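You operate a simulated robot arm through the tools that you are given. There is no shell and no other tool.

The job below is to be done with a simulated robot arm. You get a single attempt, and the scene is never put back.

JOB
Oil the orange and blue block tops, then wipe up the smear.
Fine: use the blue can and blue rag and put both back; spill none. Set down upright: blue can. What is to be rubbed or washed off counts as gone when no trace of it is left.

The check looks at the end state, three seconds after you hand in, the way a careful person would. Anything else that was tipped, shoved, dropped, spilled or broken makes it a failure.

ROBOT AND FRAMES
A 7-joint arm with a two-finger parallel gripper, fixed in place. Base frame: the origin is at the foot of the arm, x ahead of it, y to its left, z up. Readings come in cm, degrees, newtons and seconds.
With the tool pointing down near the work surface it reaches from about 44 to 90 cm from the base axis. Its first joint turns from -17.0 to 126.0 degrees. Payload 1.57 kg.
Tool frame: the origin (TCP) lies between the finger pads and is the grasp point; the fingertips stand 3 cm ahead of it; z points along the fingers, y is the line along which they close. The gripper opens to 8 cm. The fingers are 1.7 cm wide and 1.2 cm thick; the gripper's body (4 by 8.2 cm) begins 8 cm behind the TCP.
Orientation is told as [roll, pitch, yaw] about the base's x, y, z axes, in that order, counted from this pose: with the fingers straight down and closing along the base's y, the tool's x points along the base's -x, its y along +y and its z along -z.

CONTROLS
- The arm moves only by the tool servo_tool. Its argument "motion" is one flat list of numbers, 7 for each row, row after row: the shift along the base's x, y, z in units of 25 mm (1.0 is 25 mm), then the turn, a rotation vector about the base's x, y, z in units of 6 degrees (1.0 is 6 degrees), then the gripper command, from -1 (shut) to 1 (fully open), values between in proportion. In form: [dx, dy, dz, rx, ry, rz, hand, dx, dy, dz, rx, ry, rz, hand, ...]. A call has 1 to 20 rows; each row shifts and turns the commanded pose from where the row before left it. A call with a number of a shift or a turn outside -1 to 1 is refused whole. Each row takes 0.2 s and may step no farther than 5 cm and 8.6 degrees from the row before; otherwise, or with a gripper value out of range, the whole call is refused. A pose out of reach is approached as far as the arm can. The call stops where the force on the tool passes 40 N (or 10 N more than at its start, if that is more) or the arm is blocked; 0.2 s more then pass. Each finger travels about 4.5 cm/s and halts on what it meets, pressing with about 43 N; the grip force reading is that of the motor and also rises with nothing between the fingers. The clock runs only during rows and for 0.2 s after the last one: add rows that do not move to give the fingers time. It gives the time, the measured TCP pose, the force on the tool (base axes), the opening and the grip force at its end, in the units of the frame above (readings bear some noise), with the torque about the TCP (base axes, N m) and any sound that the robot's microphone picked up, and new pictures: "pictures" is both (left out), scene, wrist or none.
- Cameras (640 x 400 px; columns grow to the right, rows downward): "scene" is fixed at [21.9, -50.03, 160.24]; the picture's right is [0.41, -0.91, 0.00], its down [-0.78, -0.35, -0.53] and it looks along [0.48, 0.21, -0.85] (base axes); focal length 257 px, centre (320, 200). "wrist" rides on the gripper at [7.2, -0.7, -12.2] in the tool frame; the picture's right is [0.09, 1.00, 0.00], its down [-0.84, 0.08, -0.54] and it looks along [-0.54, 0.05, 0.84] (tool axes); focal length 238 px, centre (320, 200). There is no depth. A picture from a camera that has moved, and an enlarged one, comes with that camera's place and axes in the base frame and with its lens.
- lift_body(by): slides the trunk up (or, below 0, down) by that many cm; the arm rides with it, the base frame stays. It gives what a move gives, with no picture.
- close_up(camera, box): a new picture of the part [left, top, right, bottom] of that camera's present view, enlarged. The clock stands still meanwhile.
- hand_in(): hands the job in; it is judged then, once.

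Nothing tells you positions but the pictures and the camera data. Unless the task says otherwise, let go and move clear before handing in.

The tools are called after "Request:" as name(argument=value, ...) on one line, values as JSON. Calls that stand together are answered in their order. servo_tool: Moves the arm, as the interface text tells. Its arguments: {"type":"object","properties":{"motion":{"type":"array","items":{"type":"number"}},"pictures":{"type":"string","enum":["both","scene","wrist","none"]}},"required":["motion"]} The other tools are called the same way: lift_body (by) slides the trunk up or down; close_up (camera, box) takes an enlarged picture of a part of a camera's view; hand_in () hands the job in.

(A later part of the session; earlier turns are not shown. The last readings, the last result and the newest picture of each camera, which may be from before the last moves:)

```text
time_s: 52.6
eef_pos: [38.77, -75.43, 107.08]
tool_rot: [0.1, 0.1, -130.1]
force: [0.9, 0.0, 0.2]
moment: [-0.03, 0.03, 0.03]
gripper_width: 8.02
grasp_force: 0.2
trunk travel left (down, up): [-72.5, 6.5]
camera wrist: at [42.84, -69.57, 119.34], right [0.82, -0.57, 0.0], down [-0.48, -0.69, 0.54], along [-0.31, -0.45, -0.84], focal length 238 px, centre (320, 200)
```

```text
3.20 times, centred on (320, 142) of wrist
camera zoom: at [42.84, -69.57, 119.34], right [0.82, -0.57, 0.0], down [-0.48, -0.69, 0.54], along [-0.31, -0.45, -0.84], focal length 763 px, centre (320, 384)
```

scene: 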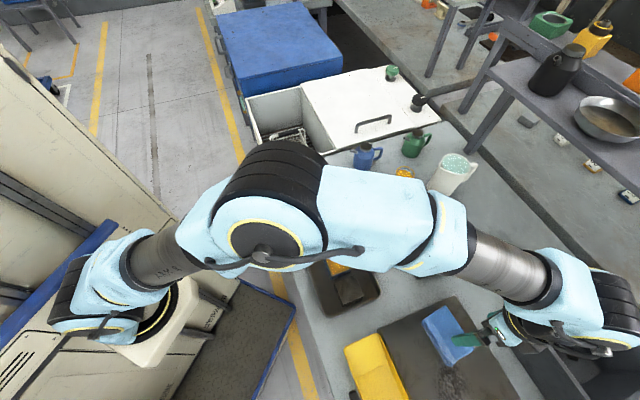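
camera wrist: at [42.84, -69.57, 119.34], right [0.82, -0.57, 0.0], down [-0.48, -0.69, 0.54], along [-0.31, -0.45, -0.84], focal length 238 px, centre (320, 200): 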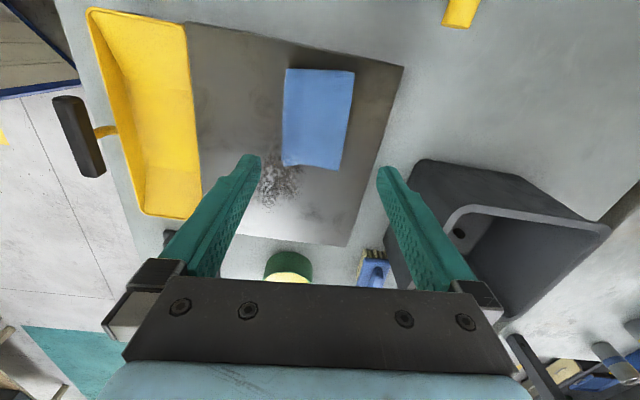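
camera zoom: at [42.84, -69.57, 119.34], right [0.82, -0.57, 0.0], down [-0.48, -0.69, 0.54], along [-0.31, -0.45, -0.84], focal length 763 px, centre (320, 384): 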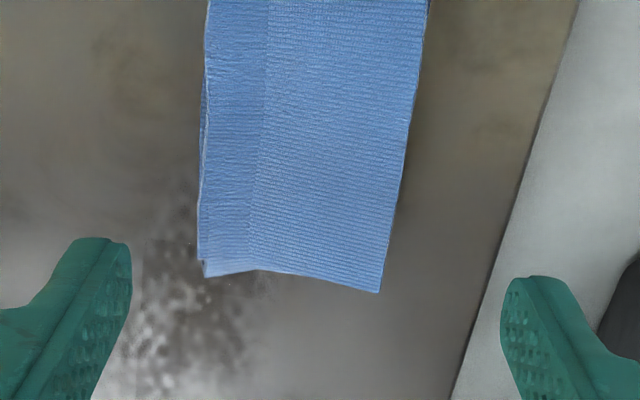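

The yaw matches the rag's short side. I'll shift about 5 mm to centre on it and lower partway to check alignment.

Request:
servo_tool(motion=[-0.03, 0.026, -0.64, 0, 0, 0, 1, -0.03, 0.026, -0.64, 0, 0, 0, 1, -0.03, 0.026, -0.64, 0, 0, 0, 1, -0.03, 0.026, -0.64, 0, 0, 0, 1, -0.03, 0.026, -0.64, 0, 0, 0, 1, 0, 0, 0, 0, 0, 0, 1])

Request:
close_up(camera="wrist", box=[220, 80, 420, 205])

Request:
close_up(camera="scene", box=[400, 280, 520, 380])

```text
time_s: 54.0
eef_pos: [38.45, -75.19, 98.99]
tool_rot: [-0.1, 0.0, -130.1]
force: [-0.4, 0.3, -0.1]
moment: [0.02, -0.01, 0.02]
gripper_width: 8.04
grasp_force: 0.0
trunk travel left (down, up): [-72.5, 6.5]
camera wrist: at [42.46, -69.27, 111.25], right [0.82, -0.57, 0.0], down [-0.48, -0.69, 0.54], along [-0.31, -0.45, -0.84], focal length 238 px, centre (320, 200)
```

scene: 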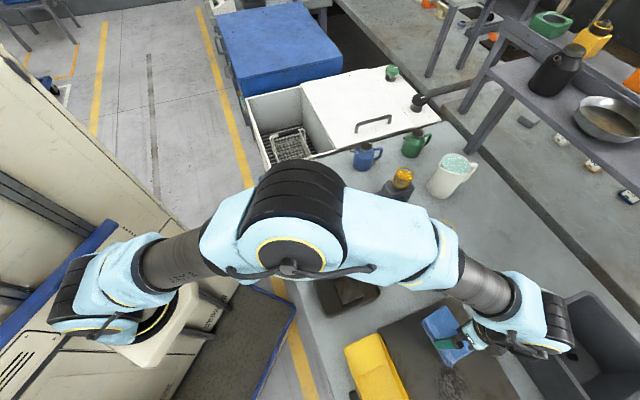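
wrist: 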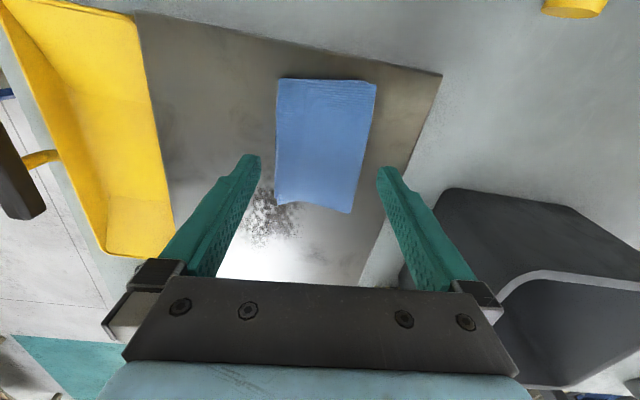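

```text
3.20 times, centred on (320, 142) of wrist
camera zoom: at [42.46, -69.27, 111.25], right [0.82, -0.57, 0.0], down [-0.48, -0.69, 0.54], along [-0.31, -0.45, -0.84], focal length 763 px, centre (320, 384)
```

zoom: 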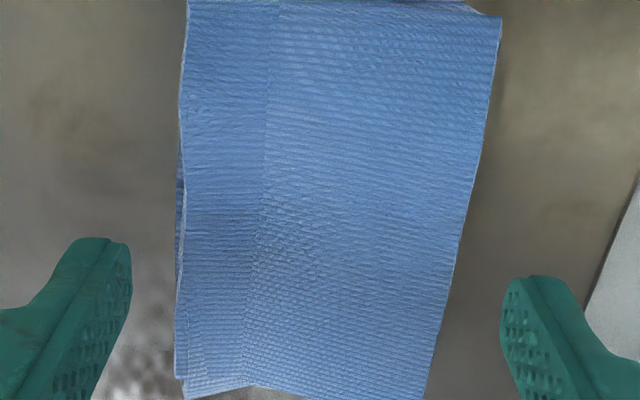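

```text
4.00 times, centred on (460, 330) of scene
camera zoom: at [21.9, -50.03, 160.24], right [0.41, -0.91, 0.0], down [-0.78, -0.35, -0.53], along [0.48, 0.21, -0.85], focal length 1026 px, centre (-240, -320)
```

zoom: 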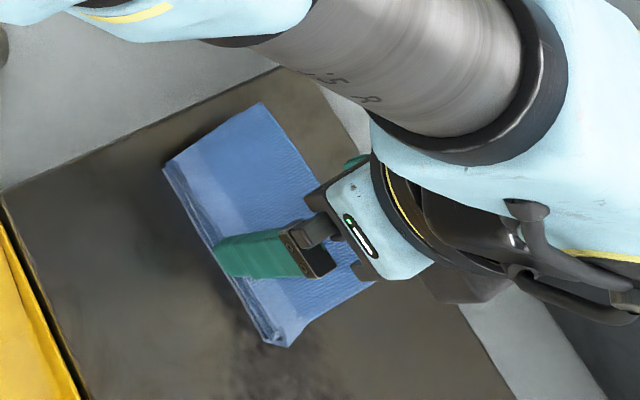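

The rag is centred between the fingers with about 5 mm clearance on each side. I'll descend so the tips sit just above the slab.

Request:
servo_tool(motion=[0, 0, -0.4, 0, 0, 0, 1, 0, 0, -0.4, 0, 0, 0, 1, 0, 0, -0.35, 0, 0, 0, 1, 0, 0, -0.2, 0, 0, 0, 1, 0, 0, 0, 0, 0, 0, 1])

Request:
close_up(camera="wrist", box=[220, 80, 420, 205])

Request:
close_up(camera="scene", box=[400, 280, 520, 380])

```text
time_s: 55.2
eef_pos: [38.32, -75.1, 95.84]
tool_rot: [-0.1, 0.1, -130.1]
force: [-0.2, -1.1, -0.5]
moment: [0.03, 0.0, -0.02]
gripper_width: 7.99
grasp_force: 0.0
trunk travel left (down, up): [-72.5, 6.5]
camera wrist: at [42.43, -69.13, 107.94], right [0.82, -0.57, 0.0], down [-0.48, -0.69, 0.54], along [-0.31, -0.45, -0.84], focal length 238 px, centre (320, 200)
```

scene: 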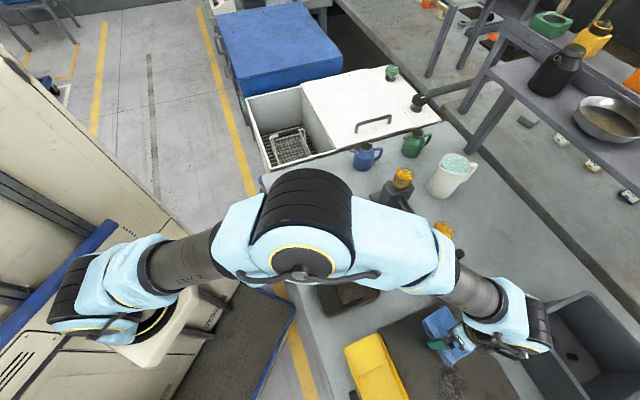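
wrist: 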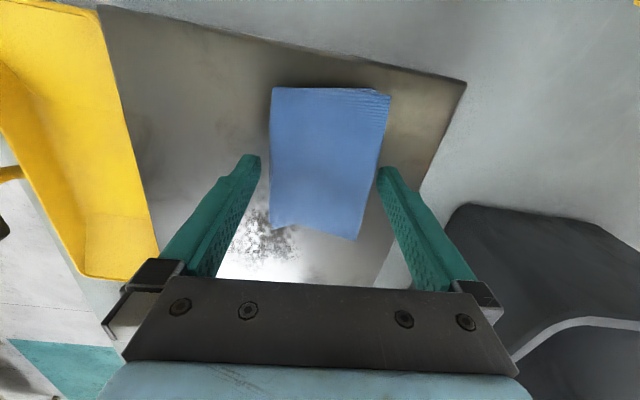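

```text
3.20 times, centred on (320, 142) of wrist
camera zoom: at [42.43, -69.13, 107.94], right [0.82, -0.57, 0.0], down [-0.48, -0.69, 0.54], along [-0.31, -0.45, -0.84], focal length 763 px, centre (320, 384)
```

zoom: 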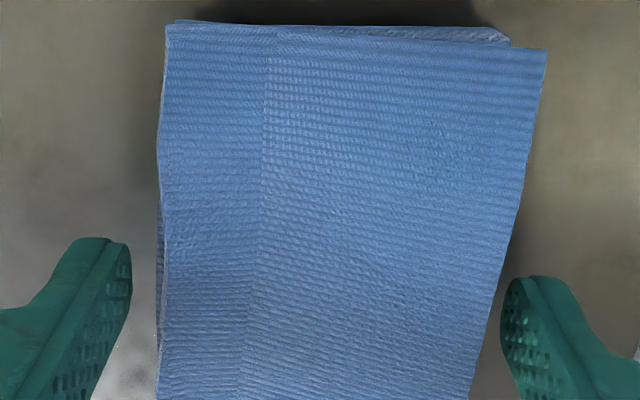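

```text
4.00 times, centred on (460, 330) of scene
camera zoom: at [21.9, -50.03, 160.24], right [0.41, -0.91, 0.0], down [-0.78, -0.35, -0.53], along [0.48, 0.21, -0.85], focal length 1026 px, centre (-240, -320)
```

zoom: 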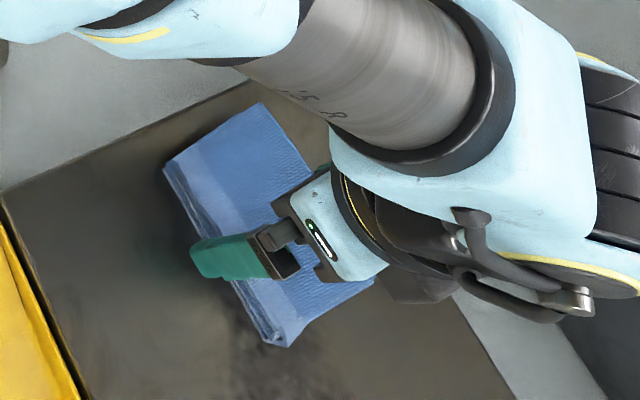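

Clearance is fine on both sides. I'll lower a few more millimetres while watching for slab contact.

Request:
servo_tool(motion=[0.01, -0.01, -0.08, 0, 0, 0, 1, 0, 0, 0, 0, 0, 0, 1], pictures="none")

Request:
servo_tool(motion=[0.01, -0.01, -0.08, 0, 0, 0, 1, 0, 0, 0, 0, 0, 0, 1], pictures="none")

Request:
servo_tool(motion=[0.01, -0.01, -0.06, 0, 0, 0, 1, 0, 0, 0, 0, 0, 0, 1])

Request:
close_up(camera="wrist", box=[220, 80, 420, 205])

```text
time_s: 55.8
eef_pos: [38.34, -75.02, 95.68]
tool_rot: [-0.1, 0.0, -130.0]
force: [0.0, 0.0, 0.4]
moment: [0.02, -0.03, -0.01]
gripper_width: 8.0
grasp_force: 0.0
trunk travel left (down, up): [-72.5, 6.5]
```

```text
time_s: 56.4
eef_pos: [38.36, -75.03, 95.3]
tool_rot: [-0.1, 0.0, -130.1]
force: [0.0, -0.2, 1.3]
moment: [-0.01, 0.01, 0.0]
gripper_width: 8.0
grasp_force: 0.1
trunk travel left (down, up): [-72.5, 6.5]
```

```text
time_s: 57.0
eef_pos: [38.37, -75.08, 95.25]
tool_rot: [0.0, 0.0, -130.0]
force: [0.7, -0.3, 0.7]
moment: [-0.03, -0.01, 0.0]
gripper_width: 7.98
grasp_force: 0.1
trunk travel left (down, up): [-72.5, 6.5]
camera wrist: at [42.46, -69.18, 107.38], right [0.82, -0.57, 0.0], down [-0.48, -0.69, 0.54], along [-0.31, -0.45, -0.84], focal length 238 px, centre (320, 200)
```

scene: 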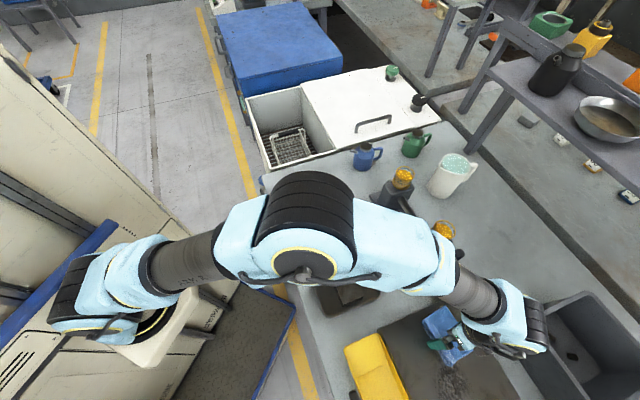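
wrist: 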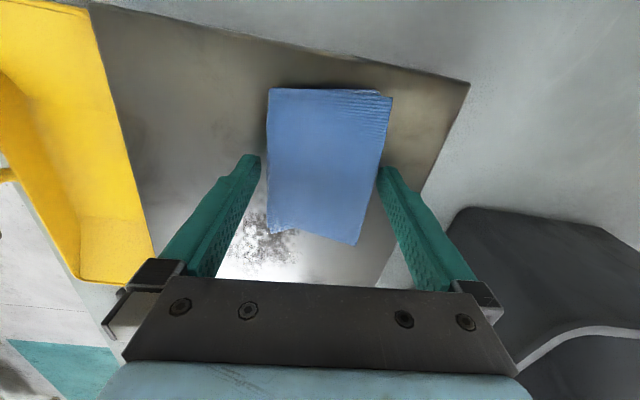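

```text
3.20 times, centred on (320, 142) of wrist
camera zoom: at [42.46, -69.18, 107.38], right [0.82, -0.57, 0.0], down [-0.48, -0.69, 0.54], along [-0.31, -0.45, -0.84], focal length 763 px, centre (320, 384)
```

zoom: 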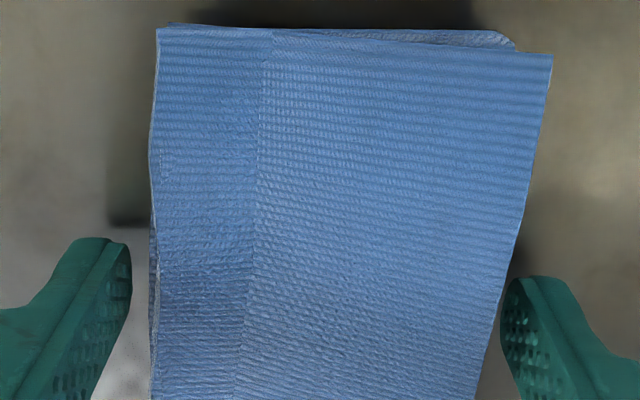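

The fingertips are a few millimetres above the slab and straddle the rag, so I'll close.

Request:
servo_tool(motion=[0, 0, 0, 0, 0, 0, -1, 0, 0, 0, 0, 0, 0, -1, 0, 0, 0, 0, 0, 0, -1, 0, 0, 0, 0, 0, 0, -1])

Request:
close_up(camera="wrist", box=[220, 80, 420, 260])

Request:
close_up(camera="scene", box=[400, 280, 520, 380])

```text
time_s: 58.0
eef_pos: [38.38, -75.03, 95.15]
tool_rot: [0.1, 0.0, -130.1]
force: [-0.6, 0.5, 0.7]
moment: [0.02, -0.04, -0.03]
gripper_width: 6.68
grasp_force: 43.0
trunk travel left (down, up): [-72.5, 6.5]
camera wrist: at [42.46, -69.18, 107.39], right [0.82, -0.57, 0.0], down [-0.48, -0.69, 0.54], along [-0.31, -0.45, -0.84], focal length 238 px, centre (320, 200)
```

scene: 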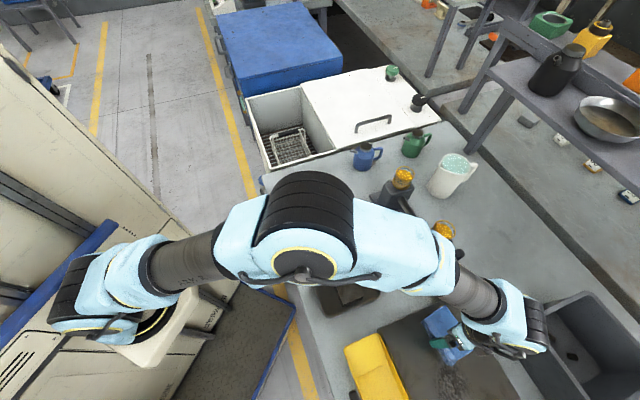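
wrist: 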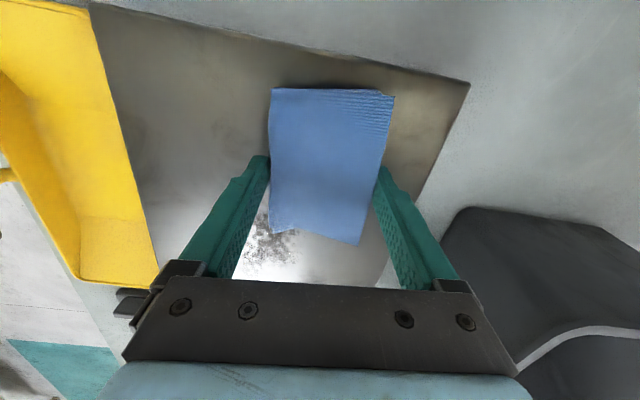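

```text
2.22 times, centred on (320, 170) of wrist
camera zoom: at [42.46, -69.18, 107.39], right [0.82, -0.57, 0.0], down [-0.48, -0.69, 0.54], along [-0.31, -0.45, -0.84], focal length 530 px, centre (320, 267)
```

zoom: 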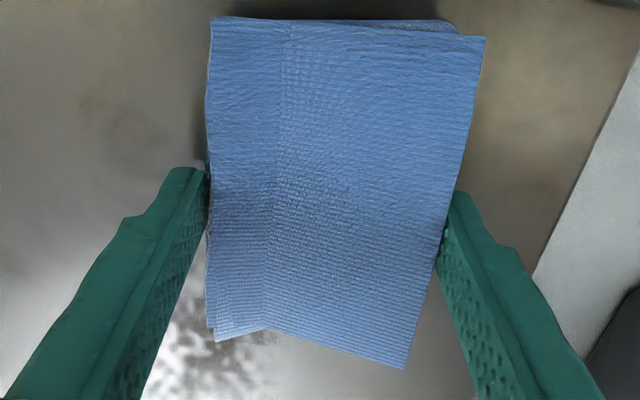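

```text
4.00 times, centred on (460, 330) of scene
camera zoom: at [21.9, -50.03, 160.24], right [0.41, -0.91, 0.0], down [-0.78, -0.35, -0.53], along [0.48, 0.21, -0.85], focal length 1026 px, centre (-240, -320)
```

zoom: 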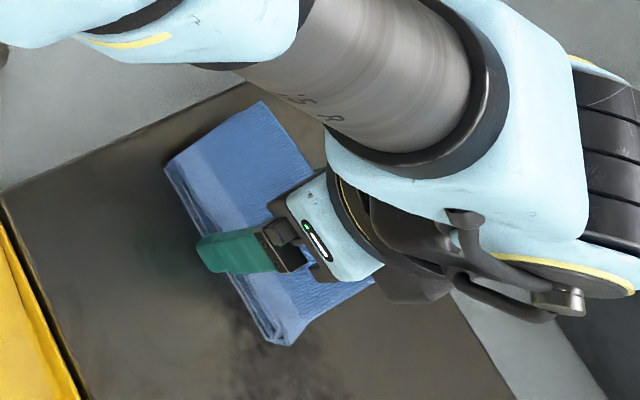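

The rag is gripped at 6.7 cm. I'll lift it and check that it is held securely.

Request:
servo_tool(motion=[0, 0, 0.1, 0, 0, 0, -1, 0, 0, 0.3, 0, 0, 0, -1, 0, 0, 0.5, 0, 0, 0, -1, 0, 0, 0.6, 0, 0, 0, -1, 0, 0, 0.6, 0, 0, 0, -1, 0, 0, 0.6, 0, 0, 0, -1, 0, 0, 0.6, 0, 0, 0, -1, 0, 0, 0.6, 0, 0, 0, -1, 0, 0, 0.6, 0, 0, 0, -1, 0, 0, 0.5, 0, 0, 0, -1])

Request:
close_up(camera="wrist", box=[220, 80, 420, 260])

```text
time_s: 60.2
eef_pos: [38.46, -75.12, 107.65]
tool_rot: [0.1, 0.0, -130.1]
force: [-0.4, -0.9, -0.6]
moment: [0.04, -0.01, 0.01]
gripper_width: 6.69
grasp_force: 43.5
trunk travel left (down, up): [-72.5, 6.5]
camera wrist: at [42.51, -69.29, 119.84], right [0.82, -0.57, 0.0], down [-0.48, -0.69, 0.54], along [-0.31, -0.45, -0.84], focal length 238 px, centre (320, 200)
```

scene: 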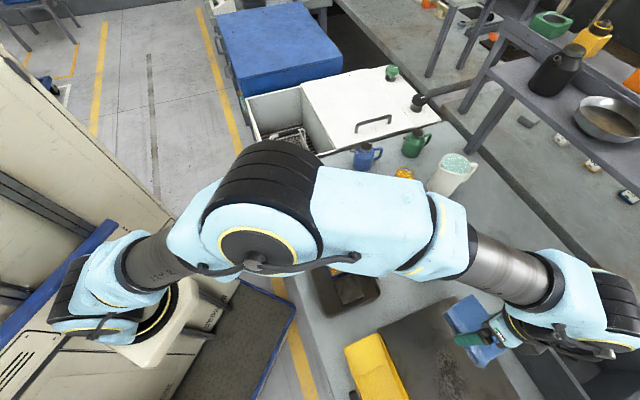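
wrist: 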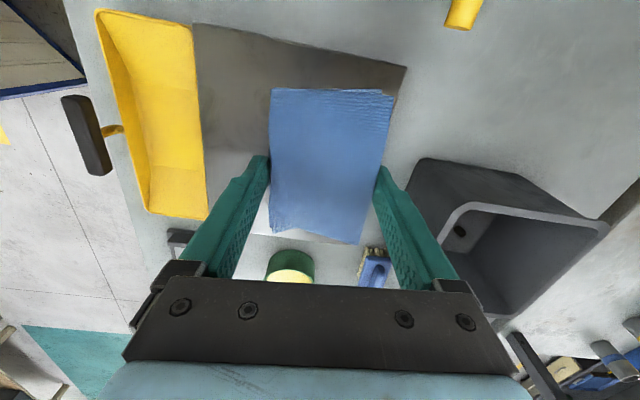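

```text
2.22 times, centred on (320, 170) of wrist
camera zoom: at [42.51, -69.29, 119.84], right [0.82, -0.57, 0.0], down [-0.48, -0.69, 0.54], along [-0.31, -0.45, -0.84], focal length 530 px, centre (320, 267)
```

zoom: 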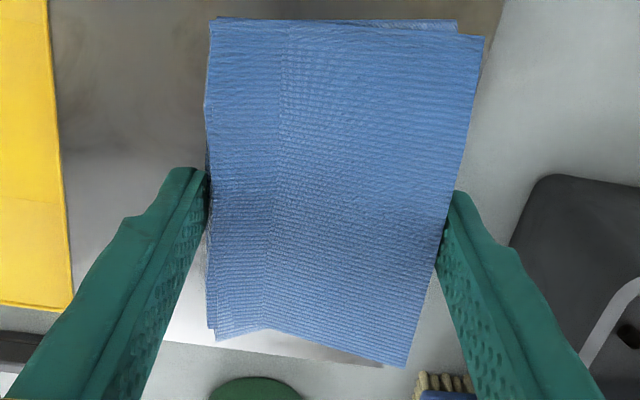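

The rag is held firmly. I'll carry it over to above the smear, staying clear of the hoppers.

Request:
servo_tool(motion=[0.12, 0.835, 0.077, 0, 0, 0, -1, 0.12, 0.835, 0.077, 0, 0, 0, -1, 0.12, 0.835, 0.077, 0, 0, 0, -1, 0.12, 0.835, 0.077, 0, 0, 0, -1, 0.12, 0.835, 0.077, 0, 0, 0, -1, 0.12, 0.835, 0.077, 0, 0, 0, -1, 0.12, 0.835, 0.077, 0, 0, 0, -1, 0.12, 0.835, 0.077, 0, 0, 0, -1, 0.12, 0.835, 0.077, 0, 0, 0, -1, 0.12, 0.835, 0.077, 0, 0, 0, -1, 0.12, 0.835, 0.077, 0, 0, 0, -1, 0.12, 0.835, 0.077, 0, 0, 0, -1], pictures="scene")

Request:
servo_tool(motion=[0.66, 0.68, -0.17, 0, 0, 0, -1, 0.66, 0.68, -0.17, 0, 0, 0, -1, 0.66, 0.68, -0.17, 0, 0, 0, -1, 0.66, 0.68, -0.17, 0, 0, 0, -1, 0.66, 0.68, -0.17, 0, 0, 0, -1, 0.66, 0.68, -0.17, 0, 0, 0, -1, 0.66, 0.68, -0.17, 0, 0, 0, -1, 0.66, 0.68, -0.17, 0, 0, 0, -1, 0.66, 0.68, -0.17, 0, 0, 0, -1, 0.66, 0.68, -0.17, 0, 0, 0, -1, 0.66, 0.68, -0.17, 0, 0, 0, -1, 0.66, 0.68, -0.17, 0, 0, 0, -1, 0.66, 0.68, -0.17, 0, 0, 0, -1, 0.66, 0.68, -0.17, 0, 0, 0, -1])

```text
time_s: 62.8
eef_pos: [41.75, -50.12, 109.92]
tool_rot: [0.0, -0.1, -129.9]
force: [0.0, -1.0, -0.7]
moment: [0.04, 0.02, -0.04]
gripper_width: 6.67
grasp_force: 43.2
trunk travel left (down, up): [-72.5, 6.5]
```

scene: 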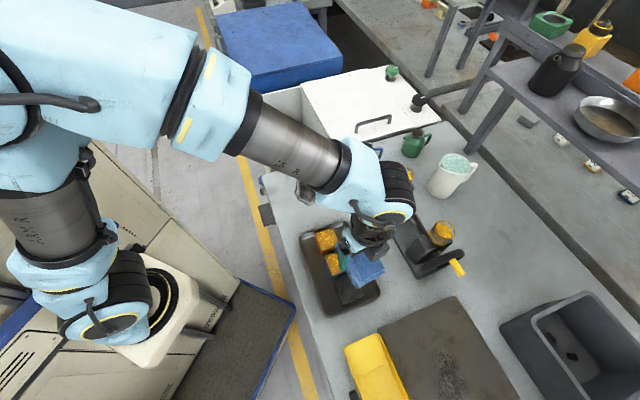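

```text
time_s: 65.8
eef_pos: [64.99, -26.47, 104.11]
tool_rot: [0.1, 0.0, -130.1]
force: [0.0, 0.3, -0.6]
moment: [0.03, -0.03, -0.04]
gripper_width: 6.68
grasp_force: 43.0
trunk travel left (down, up): [-72.5, 6.5]
camera wrist: at [69.16, -20.51, 116.29], right [0.82, -0.57, 0.0], down [-0.48, -0.69, 0.54], along [-0.31, -0.45, -0.84], focal length 238 px, centre (320, 200)
```

scene: 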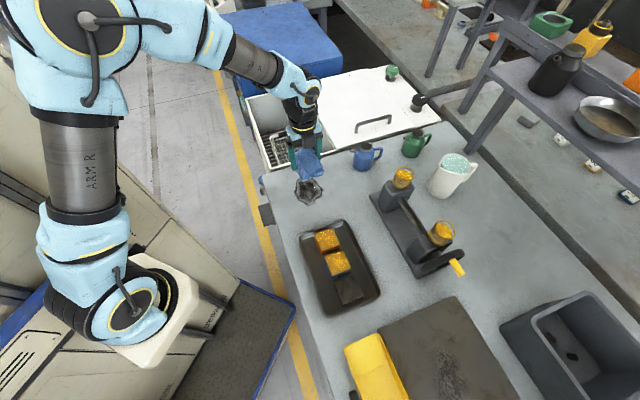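
wrist: 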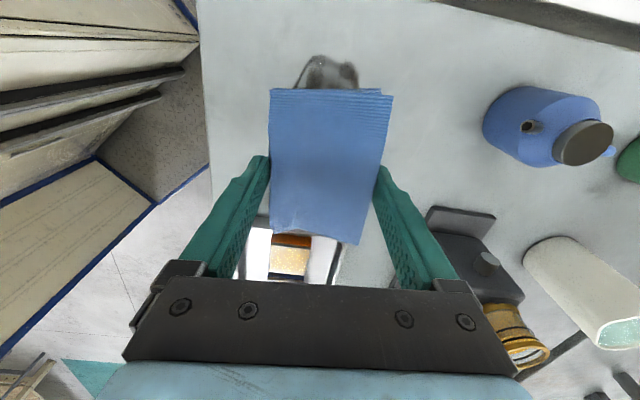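

The rag is over the smear. I'll lower quickly to just above the bench, then feel for contact.

Request:
servo_tool(motion=[0, 0, -0.65, 0, 0, 0, -1, 0, 0, -0.65, 0, 0, 0, -1, 0, 0, -0.65, 0, 0, 0, -1, 0, 0, -0.65, 0, 0, 0, -1, 0, 0, -0.65, 0, 0, 0, -1, 0, 0, -0.65, 0, 0, 0, -1, 0, 0, -0.65, 0, 0, 0, -1, 0, 0, -0.55, 0, 0, 0, -1, 0, 0, 0, 0, 0, 0, -1])

Request:
close_up(camera="scene", box=[260, 130, 360, 230])

```text
time_s: 67.8
eef_pos: [65.17, -26.29, 91.2]
tool_rot: [0.0, 0.0, -130.0]
force: [0.1, -0.6, -0.5]
moment: [-0.01, 0.01, 0.01]
gripper_width: 6.68
grasp_force: 43.2
trunk travel left (down, up): [-72.5, 6.5]
camera wrist: at [69.21, -20.34, 103.54], right [0.82, -0.57, 0.0], down [-0.48, -0.69, 0.54], along [-0.31, -0.45, -0.84], focal length 238 px, centre (320, 200)
```

scene: 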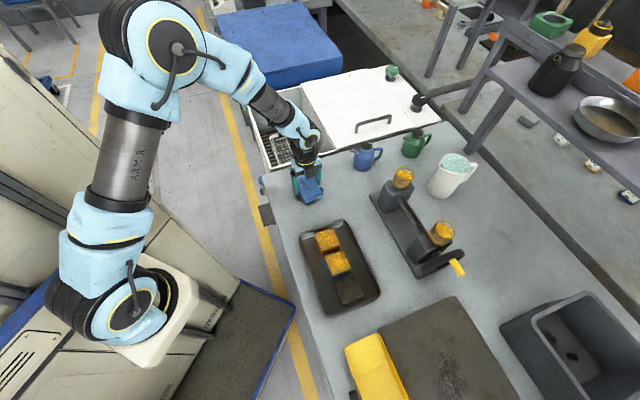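
wrist: 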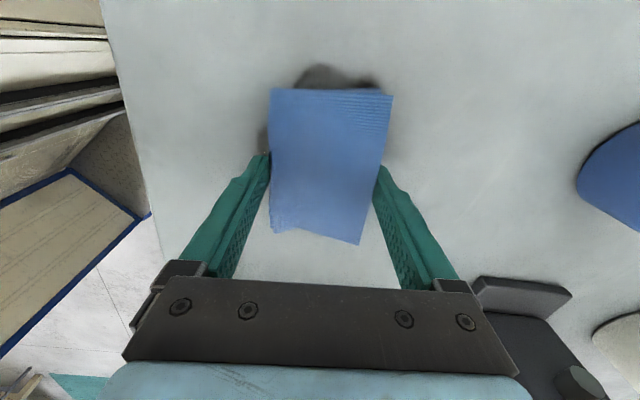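

```text
4.00 times, centred on (310, 180) of scene
camera zoom: at [21.9, -50.03, 160.24], right [0.41, -0.91, 0.0], down [-0.78, -0.35, -0.53], along [0.48, 0.21, -0.85], focal length 1026 px, centre (360, 280)
```

zoom: 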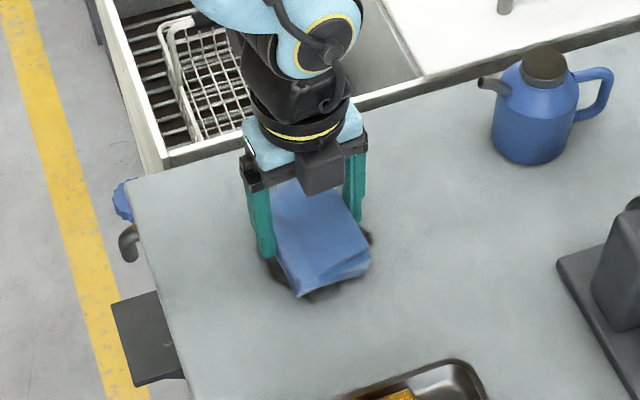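

No contact yet, so I'll step down in small increments.

Request:
servo_tool(motion=[0, 0, -0.12, 0, 0, 0, -1, 0, 0, -0.12, 0, 0, 0, -1, 0, 0, -0.08, 0, 0, 0, -1, 0, 0, 0, 0, 0, 0, -1], pictures="none")

Request:
servo_tool(motion=[0, 0, -0.06, 0, 0, 0, -1, 0, 0, 0, 0, 0, 0, -1], pictures="none")

Request:
servo_tool(motion=[0, 0, -0.06, 0, 0, 0, -1, 0, 0, 0, 0, 0, 0, -1], pictures="none")

```text
time_s: 68.8
eef_pos: [65.24, -26.18, 90.64]
tool_rot: [0.2, -0.1, -130.1]
force: [-0.8, 0.5, 13.5]
moment: [0.09, 0.22, -0.05]
gripper_width: 6.66
grasp_force: 43.0
trunk travel left (down, up): [-72.5, 6.5]
```

```text
time_s: 69.4
eef_pos: [65.15, -26.24, 90.68]
tool_rot: [0.1, 0.1, -130.1]
force: [-0.6, 2.1, 40.0]
moment: [0.33, 0.6, -0.07]
gripper_width: 6.69
grasp_force: 43.2
trunk travel left (down, up): [-72.5, 6.5]
```

```text
time_s: 69.8
eef_pos: [65.16, -26.17, 90.61]
tool_rot: [0.4, 0.1, -130.1]
force: [-9.5, 4.5, 26.6]
moment: [-0.01, 0.57, -0.04]
gripper_width: 6.72
grasp_force: 43.9
trunk travel left (down, up): [-72.5, 6.5]
stopped in row 2: the force on the tool passed its limit at 52 N (the readings are from after the stop); the commanded pose is now the measured one
```

Contact is at about z=90.7 and very stiff. I'll ease up to a light wiping pressure.

Request:
servo_tool(motion=[0, 0, 0.06, 0, 0, 0, -1, 0, 0, 0, 0, 0, 0, -1])

Request:
close_up(camera="scene", box=[260, 130, 360, 230])

Request:
close_up(camera="wrist", box=[220, 40, 420, 260])

```text
time_s: 70.4
eef_pos: [65.23, -26.25, 90.65]
tool_rot: [0.2, 0.1, -130.0]
force: [-5.2, 3.0, 13.9]
moment: [0.26, 0.16, 0.04]
gripper_width: 6.7
grasp_force: 43.4
trunk travel left (down, up): [-72.5, 6.5]
camera wrist: at [69.21, -20.38, 102.85], right [0.82, -0.57, 0.0], down [-0.48, -0.69, 0.54], along [-0.31, -0.45, -0.84], focal length 238 px, centre (320, 200)
```

scene: 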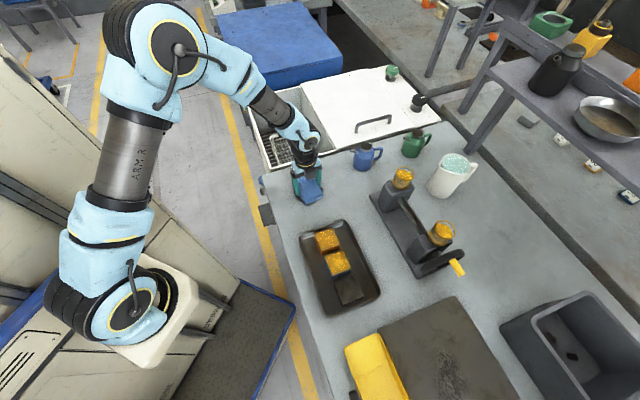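
wrist: 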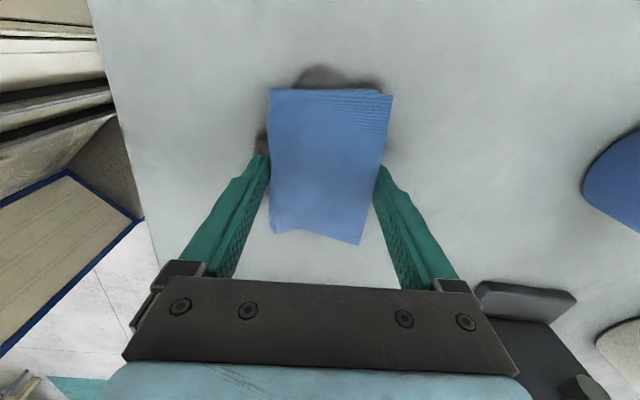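

```text
4.00 times, centred on (310, 180) of scene
camera zoom: at [21.9, -50.03, 160.24], right [0.41, -0.91, 0.0], down [-0.78, -0.35, -0.53], along [0.48, 0.21, -0.85], focal length 1026 px, centre (360, 280)
```

zoom: 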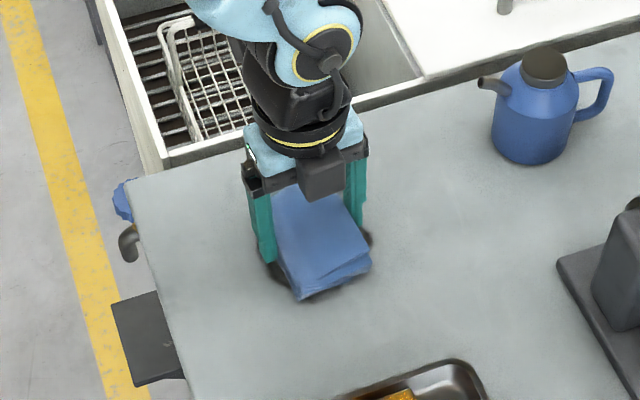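

```text
1.82 times, centred on (320, 150) of wrist
camera zoom: at [69.21, -20.38, 102.85], right [0.82, -0.57, 0.0], down [-0.48, -0.69, 0.54], along [-0.31, -0.45, -0.84], focal length 433 px, centre (320, 291)
```

zoom: 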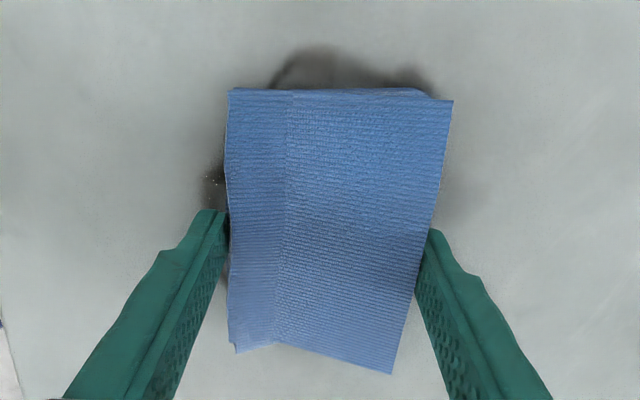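

Pressure is now moderate. I'll make a first set of wiping strokes across and along the smear.

Request:
servo_tool(motion=[0, 0, 0.02, 0, 0, 0, -1, 0.306, -0.257, 0, 0, 0, 0, -1, 0.306, -0.257, 0, 0, 0, 0, -1, 0.306, -0.257, 0, 0, 0, 0, -1, -0.306, 0.257, 0, 0, 0, 0, -1, -0.306, 0.257, 0, 0, 0, 0, -1, -0.306, 0.257, 0, 0, 0, 0, -1, -0.306, 0.257, 0, 0, 0, 0, -1, -0.306, 0.257, 0, 0, 0, 0, -1, -0.306, 0.257, 0, 0, 0, 0, -1, 0.306, -0.257, 0, 0, 0, 0, -1, 0.306, -0.257, 0, 0, 0, 0, -1, 0.306, -0.257, 0, 0, 0, 0, -1, 0, 0, 0, 0, 0, 0, -1])

Request:
close_up(camera="scene", box=[260, 130, 360, 230])

Request:
close_up(camera="wrist", box=[220, 40, 420, 260])

```text
time_s: 73.4
eef_pos: [65.12, -26.24, 90.78]
tool_rot: [0.3, 0.1, -130.1]
force: [0.0, -0.4, 0.4]
moment: [0.0, 0.0, 0.01]
gripper_width: 6.65
grasp_force: 43.3
trunk travel left (down, up): [-72.5, 6.5]
camera wrist: at [69.26, -20.42, 102.9], right [0.82, -0.57, 0.0], down [-0.48, -0.69, 0.54], along [-0.31, -0.45, -0.84], focal length 238 px, centre (320, 200)
```

scene: 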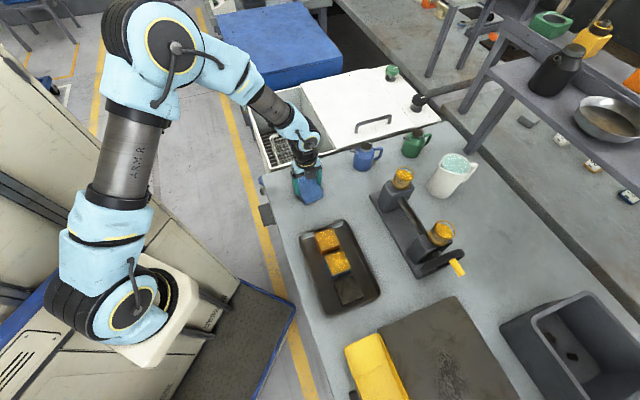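
wrist: 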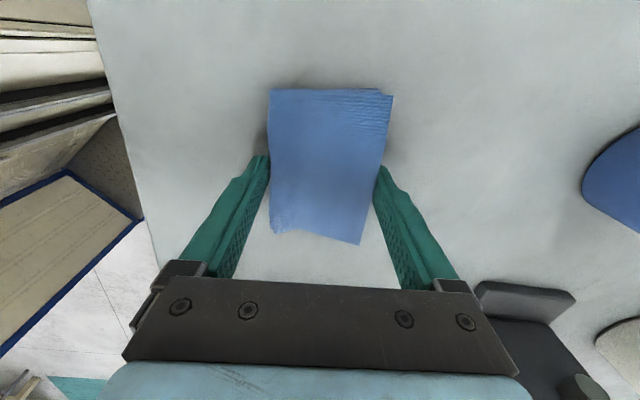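

```text
4.00 times, centred on (310, 180) of scene
camera zoom: at [21.9, -50.03, 160.24], right [0.41, -0.91, 0.0], down [-0.78, -0.35, -0.53], along [0.48, 0.21, -0.85], focal length 1026 px, centre (360, 280)
```

zoom: 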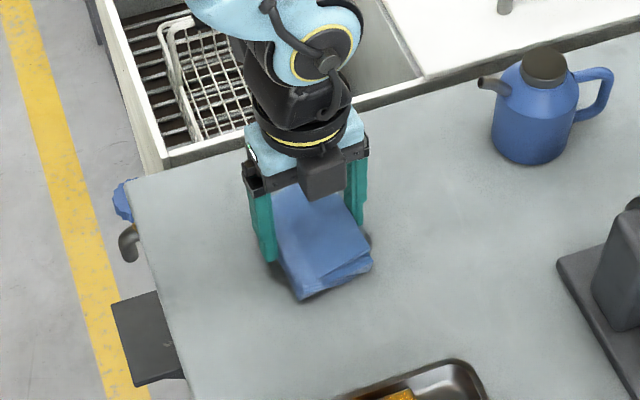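

```text
1.82 times, centred on (320, 150) of wrist
camera zoom: at [69.26, -20.42, 102.9], right [0.82, -0.57, 0.0], down [-0.48, -0.69, 0.54], along [-0.31, -0.45, -0.84], focal length 433 px, centre (320, 291)
```

zoom: 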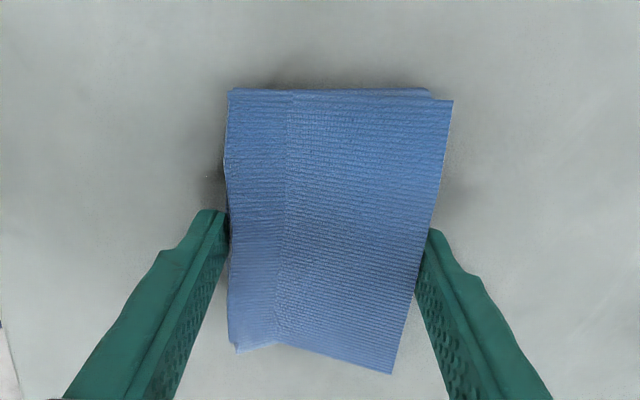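

Most of the smear is gone, but contact is light now. I'll press slightly again and do strokes in the other direction.

Request:
servo_tool(motion=[0, 0, -0.04, 0, 0, 0, -1, 0, 0, 0, 0, 0, 0, -1], pictures="none")

```text
time_s: 74.0
eef_pos: [65.19, -26.35, 90.69]
tool_rot: [0.3, 0.0, -130.1]
force: [-0.2, -1.5, 8.2]
moment: [0.07, 0.24, -0.02]
gripper_width: 6.66
grasp_force: 42.6
trunk travel left (down, up): [-72.5, 6.5]
```

Request:
servo_tool(motion=[0.257, 0.306, 0, 0, 0, 0, -1, 0.257, 0.306, 0, 0, 0, 0, -1, 0.306, -0.257, 0, 0, 0, 0, -1, 0.306, -0.257, 0, 0, 0, 0, -1, -0.257, -0.306, 0, 0, 0, 0, -1, -0.257, -0.306, 0, 0, 0, 0, -1, -0.257, -0.306, 0, 0, 0, 0, -1, -0.257, -0.306, 0, 0, 0, 0, -1, -0.257, -0.306, 0, 0, 0, 0, -1, -0.306, 0.257, 0, 0, 0, 0, -1, -0.306, 0.257, 0, 0, 0, 0, -1, -0.306, 0.257, 0, 0, 0, 0, -1, -0.306, 0.257, 0, 0, 0, 0, -1, 0.257, 0.306, 0, 0, 0, 0, -1, 0.257, 0.306, 0, 0, 0, 0, -1, 0.257, 0.306, 0, 0, 0, 0, -1, 0.257, 0.306, 0, 0, 0, 0, -1, 0.257, 0.306, 0, 0, 0, 0, -1, 0.306, -0.257, 0, 0, 0, 0, -1, 0.306, -0.257, 0, 0, 0, 0, -1])

Request:
close_up(camera="scene", box=[260, 130, 360, 230])

```text
time_s: 78.2
eef_pos: [66.52, -24.81, 90.64]
tool_rot: [0.4, 0.1, -130.1]
force: [-1.3, 1.4, 4.0]
moment: [0.13, 0.11, -0.04]
gripper_width: 6.69
grasp_force: 42.5
trunk travel left (down, up): [-72.5, 6.5]
camera wrist: at [70.58, -18.88, 102.84], right [0.82, -0.57, 0.0], down [-0.48, -0.69, 0.54], along [-0.31, -0.45, -0.84], focal length 238 px, centre (320, 200)
```

scene: 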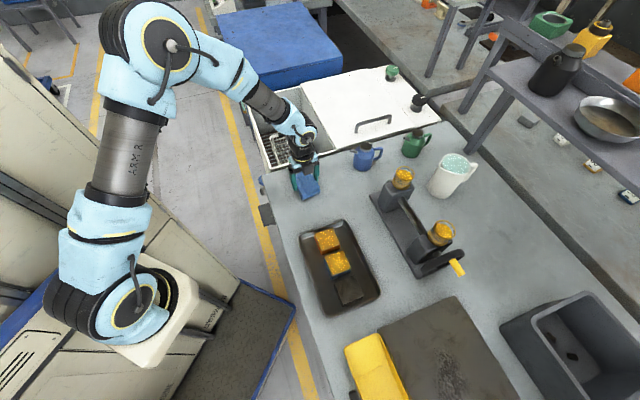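
wrist: 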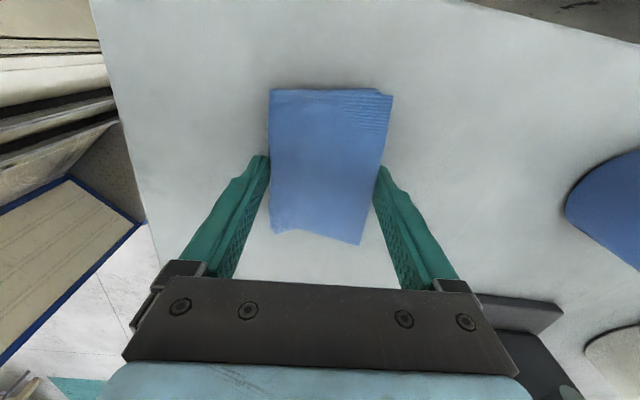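

```text
4.00 times, centred on (310, 180) of scene
camera zoom: at [21.9, -50.03, 160.24], right [0.41, -0.91, 0.0], down [-0.78, -0.35, -0.53], along [0.48, 0.21, -0.85], focal length 1026 px, centre (360, 280)
```

zoom: 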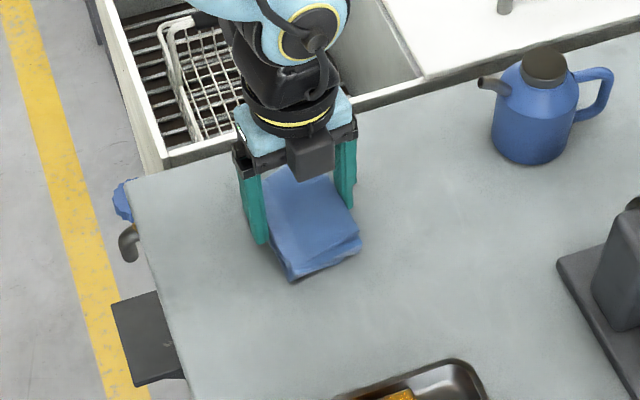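

The area looks clean. I'll lift the rag and move aside to inspect the spot properly.

Request:
servo_tool(motion=[0, 0, 0.4, 0, 0, 0, -1, 0, 0, 0.7, 0, 0, 0, -1, 0, 0, 0.8, 0, 0, 0, -1, 0, 0, 0.8, 0, 0, 0, -1, 0, 0, 0.8, 0, 0, 0, -1, 0, 0, 0.8, 0, 0, 0, -1, 0, 0, 0.8, 0, 0, 0, -1, -0.73, -0.68, 0.2, 0, 0, 0, -1, -0.73, -0.68, 0.2, 0, 0, 0, -1, -0.73, -0.68, 0, 0, 0, 0, -1, -0.73, -0.68, 0, 0, 0, 0, -1, -0.73, -0.68, 0, 0, 0, 0, -1, -0.73, -0.68, 0, 0, 0, 0, -1, -0.73, -0.68, 0, 0, 0, 0, -1, -0.73, -0.68, 0, 0, 0, 0, -1, -0.73, -0.68, 0, 0, 0, 0, -1])

Request:
close_up(camera="scene", box=[265, 150, 365, 230])

Request:
close_up(camera="scene", box=[285, 170, 335, 210])

```text
time_s: 81.6
eef_pos: [50.28, -39.9, 104.38]
tool_rot: [0.3, 0.1, -130.0]
force: [0.4, 0.7, 0.0]
moment: [-0.03, 0.0, 0.02]
gripper_width: 6.65
grasp_force: 42.5
trunk travel left (down, up): [-72.5, 6.5]
camera wrist: at [54.28, -34.02, 116.48], right [0.82, -0.57, 0.0], down [-0.48, -0.69, 0.54], along [-0.31, -0.45, -0.84], focal length 238 px, centre (320, 200)
```

scene: 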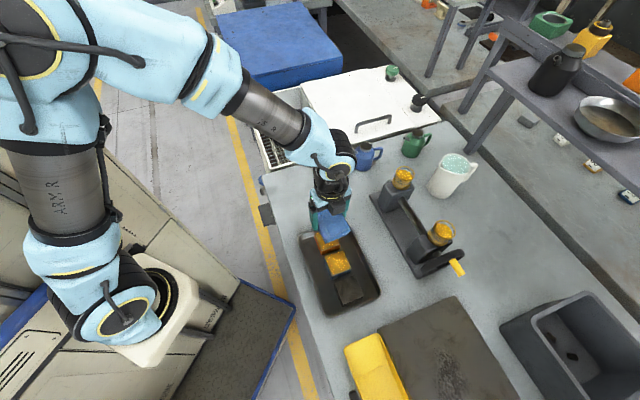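
wrist: 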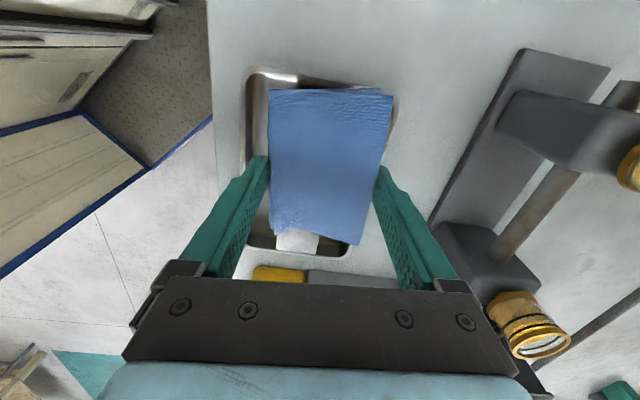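

```text
5.00 times, centred on (315, 190) of scene
camera zoom: at [21.9, -50.03, 160.24], right [0.41, -0.91, 0.0], down [-0.78, -0.35, -0.53], along [0.48, 0.21, -0.85], focal length 1283 px, centre (345, 250)
```

zoom: 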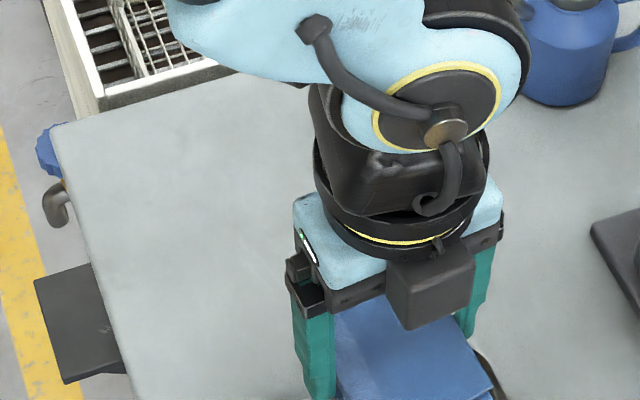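

```text
10.00 times, centred on (310, 190) of scene
camera zoom: at [21.9, -50.03, 160.24], right [0.41, -0.91, 0.0], down [-0.78, -0.35, -0.53], along [0.48, 0.21, -0.85], focal length 2566 px, centre (420, 300)
```

zoom: 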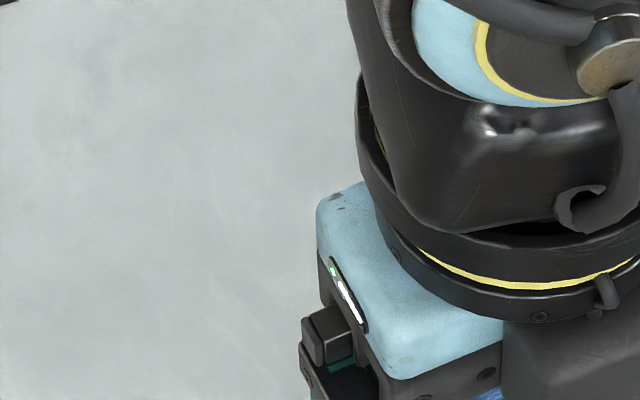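

The wrist still hides part of that spot. I'll move further along toward the rag's home and look again.

Request:
servo_tool(motion=[-0.533, -0.8, 0.233, 0, 0, 0, -1, -0.533, -0.8, 0.233, 0, 0, 0, -1, -0.533, -0.8, 0.233, 0, 0, 0, -1, -0.533, -0.8, 0.233, 0, 0, 0, -1, -0.533, -0.8, 0.233, 0, 0, 0, -1, -0.533, -0.8, 0.233, 0, 0, 0, -1, -0.2, -0.8, 0, 0, 0, 0, -1, -0.2, -0.8, 0, 0, 0, 0, -1, -0.2, -0.8, 0, 0, 0, 0, -1, 0, 0, 0, 0, 0, 0, -1])

Request:
close_up(camera="scene", box=[265, 150, 365, 230])

Request:
close_up(camera="scene", box=[285, 170, 335, 210])

```text
time_s: 83.8
eef_pos: [40.72, -58.16, 107.75]
tool_rot: [0.2, 0.1, -130.2]
force: [0.6, -0.2, -0.7]
moment: [0.01, 0.03, 0.0]
gripper_width: 6.69
grasp_force: 42.8
trunk travel left (down, up): [-72.5, 6.5]
camera wrist: at [44.68, -52.16, 120.0], right [0.82, -0.57, 0.0], down [-0.48, -0.69, 0.54], along [-0.31, -0.45, -0.84], focal length 238 px, centre (320, 200)
```

scene: 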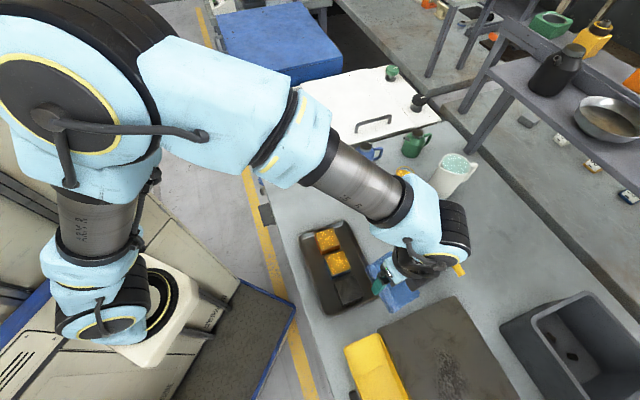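
wrist: 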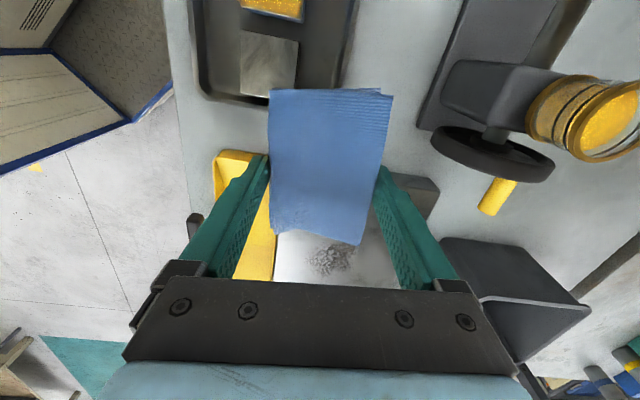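

```text
5.00 times, centred on (315, 190) of scene
camera zoom: at [21.9, -50.03, 160.24], right [0.41, -0.91, 0.0], down [-0.78, -0.35, -0.53], along [0.48, 0.21, -0.85], focal length 1283 px, centre (345, 250)
```

zoom: 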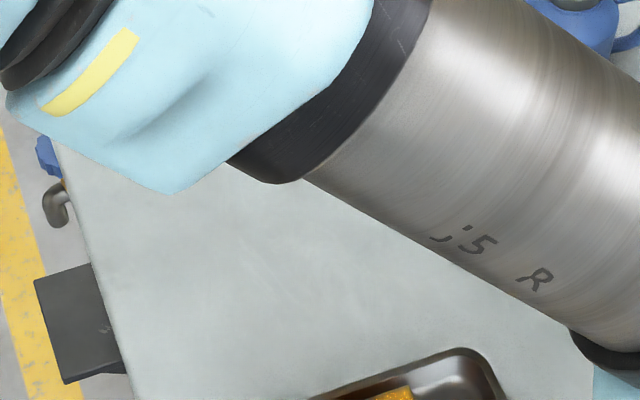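

```text
10.00 times, centred on (310, 190) of scene
camera zoom: at [21.9, -50.03, 160.24], right [0.41, -0.91, 0.0], down [-0.78, -0.35, -0.53], along [0.48, 0.21, -0.85], focal length 2566 px, centre (420, 300)
```

zoom: 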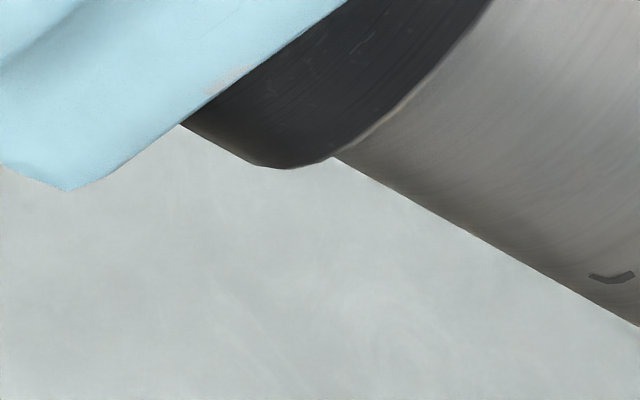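

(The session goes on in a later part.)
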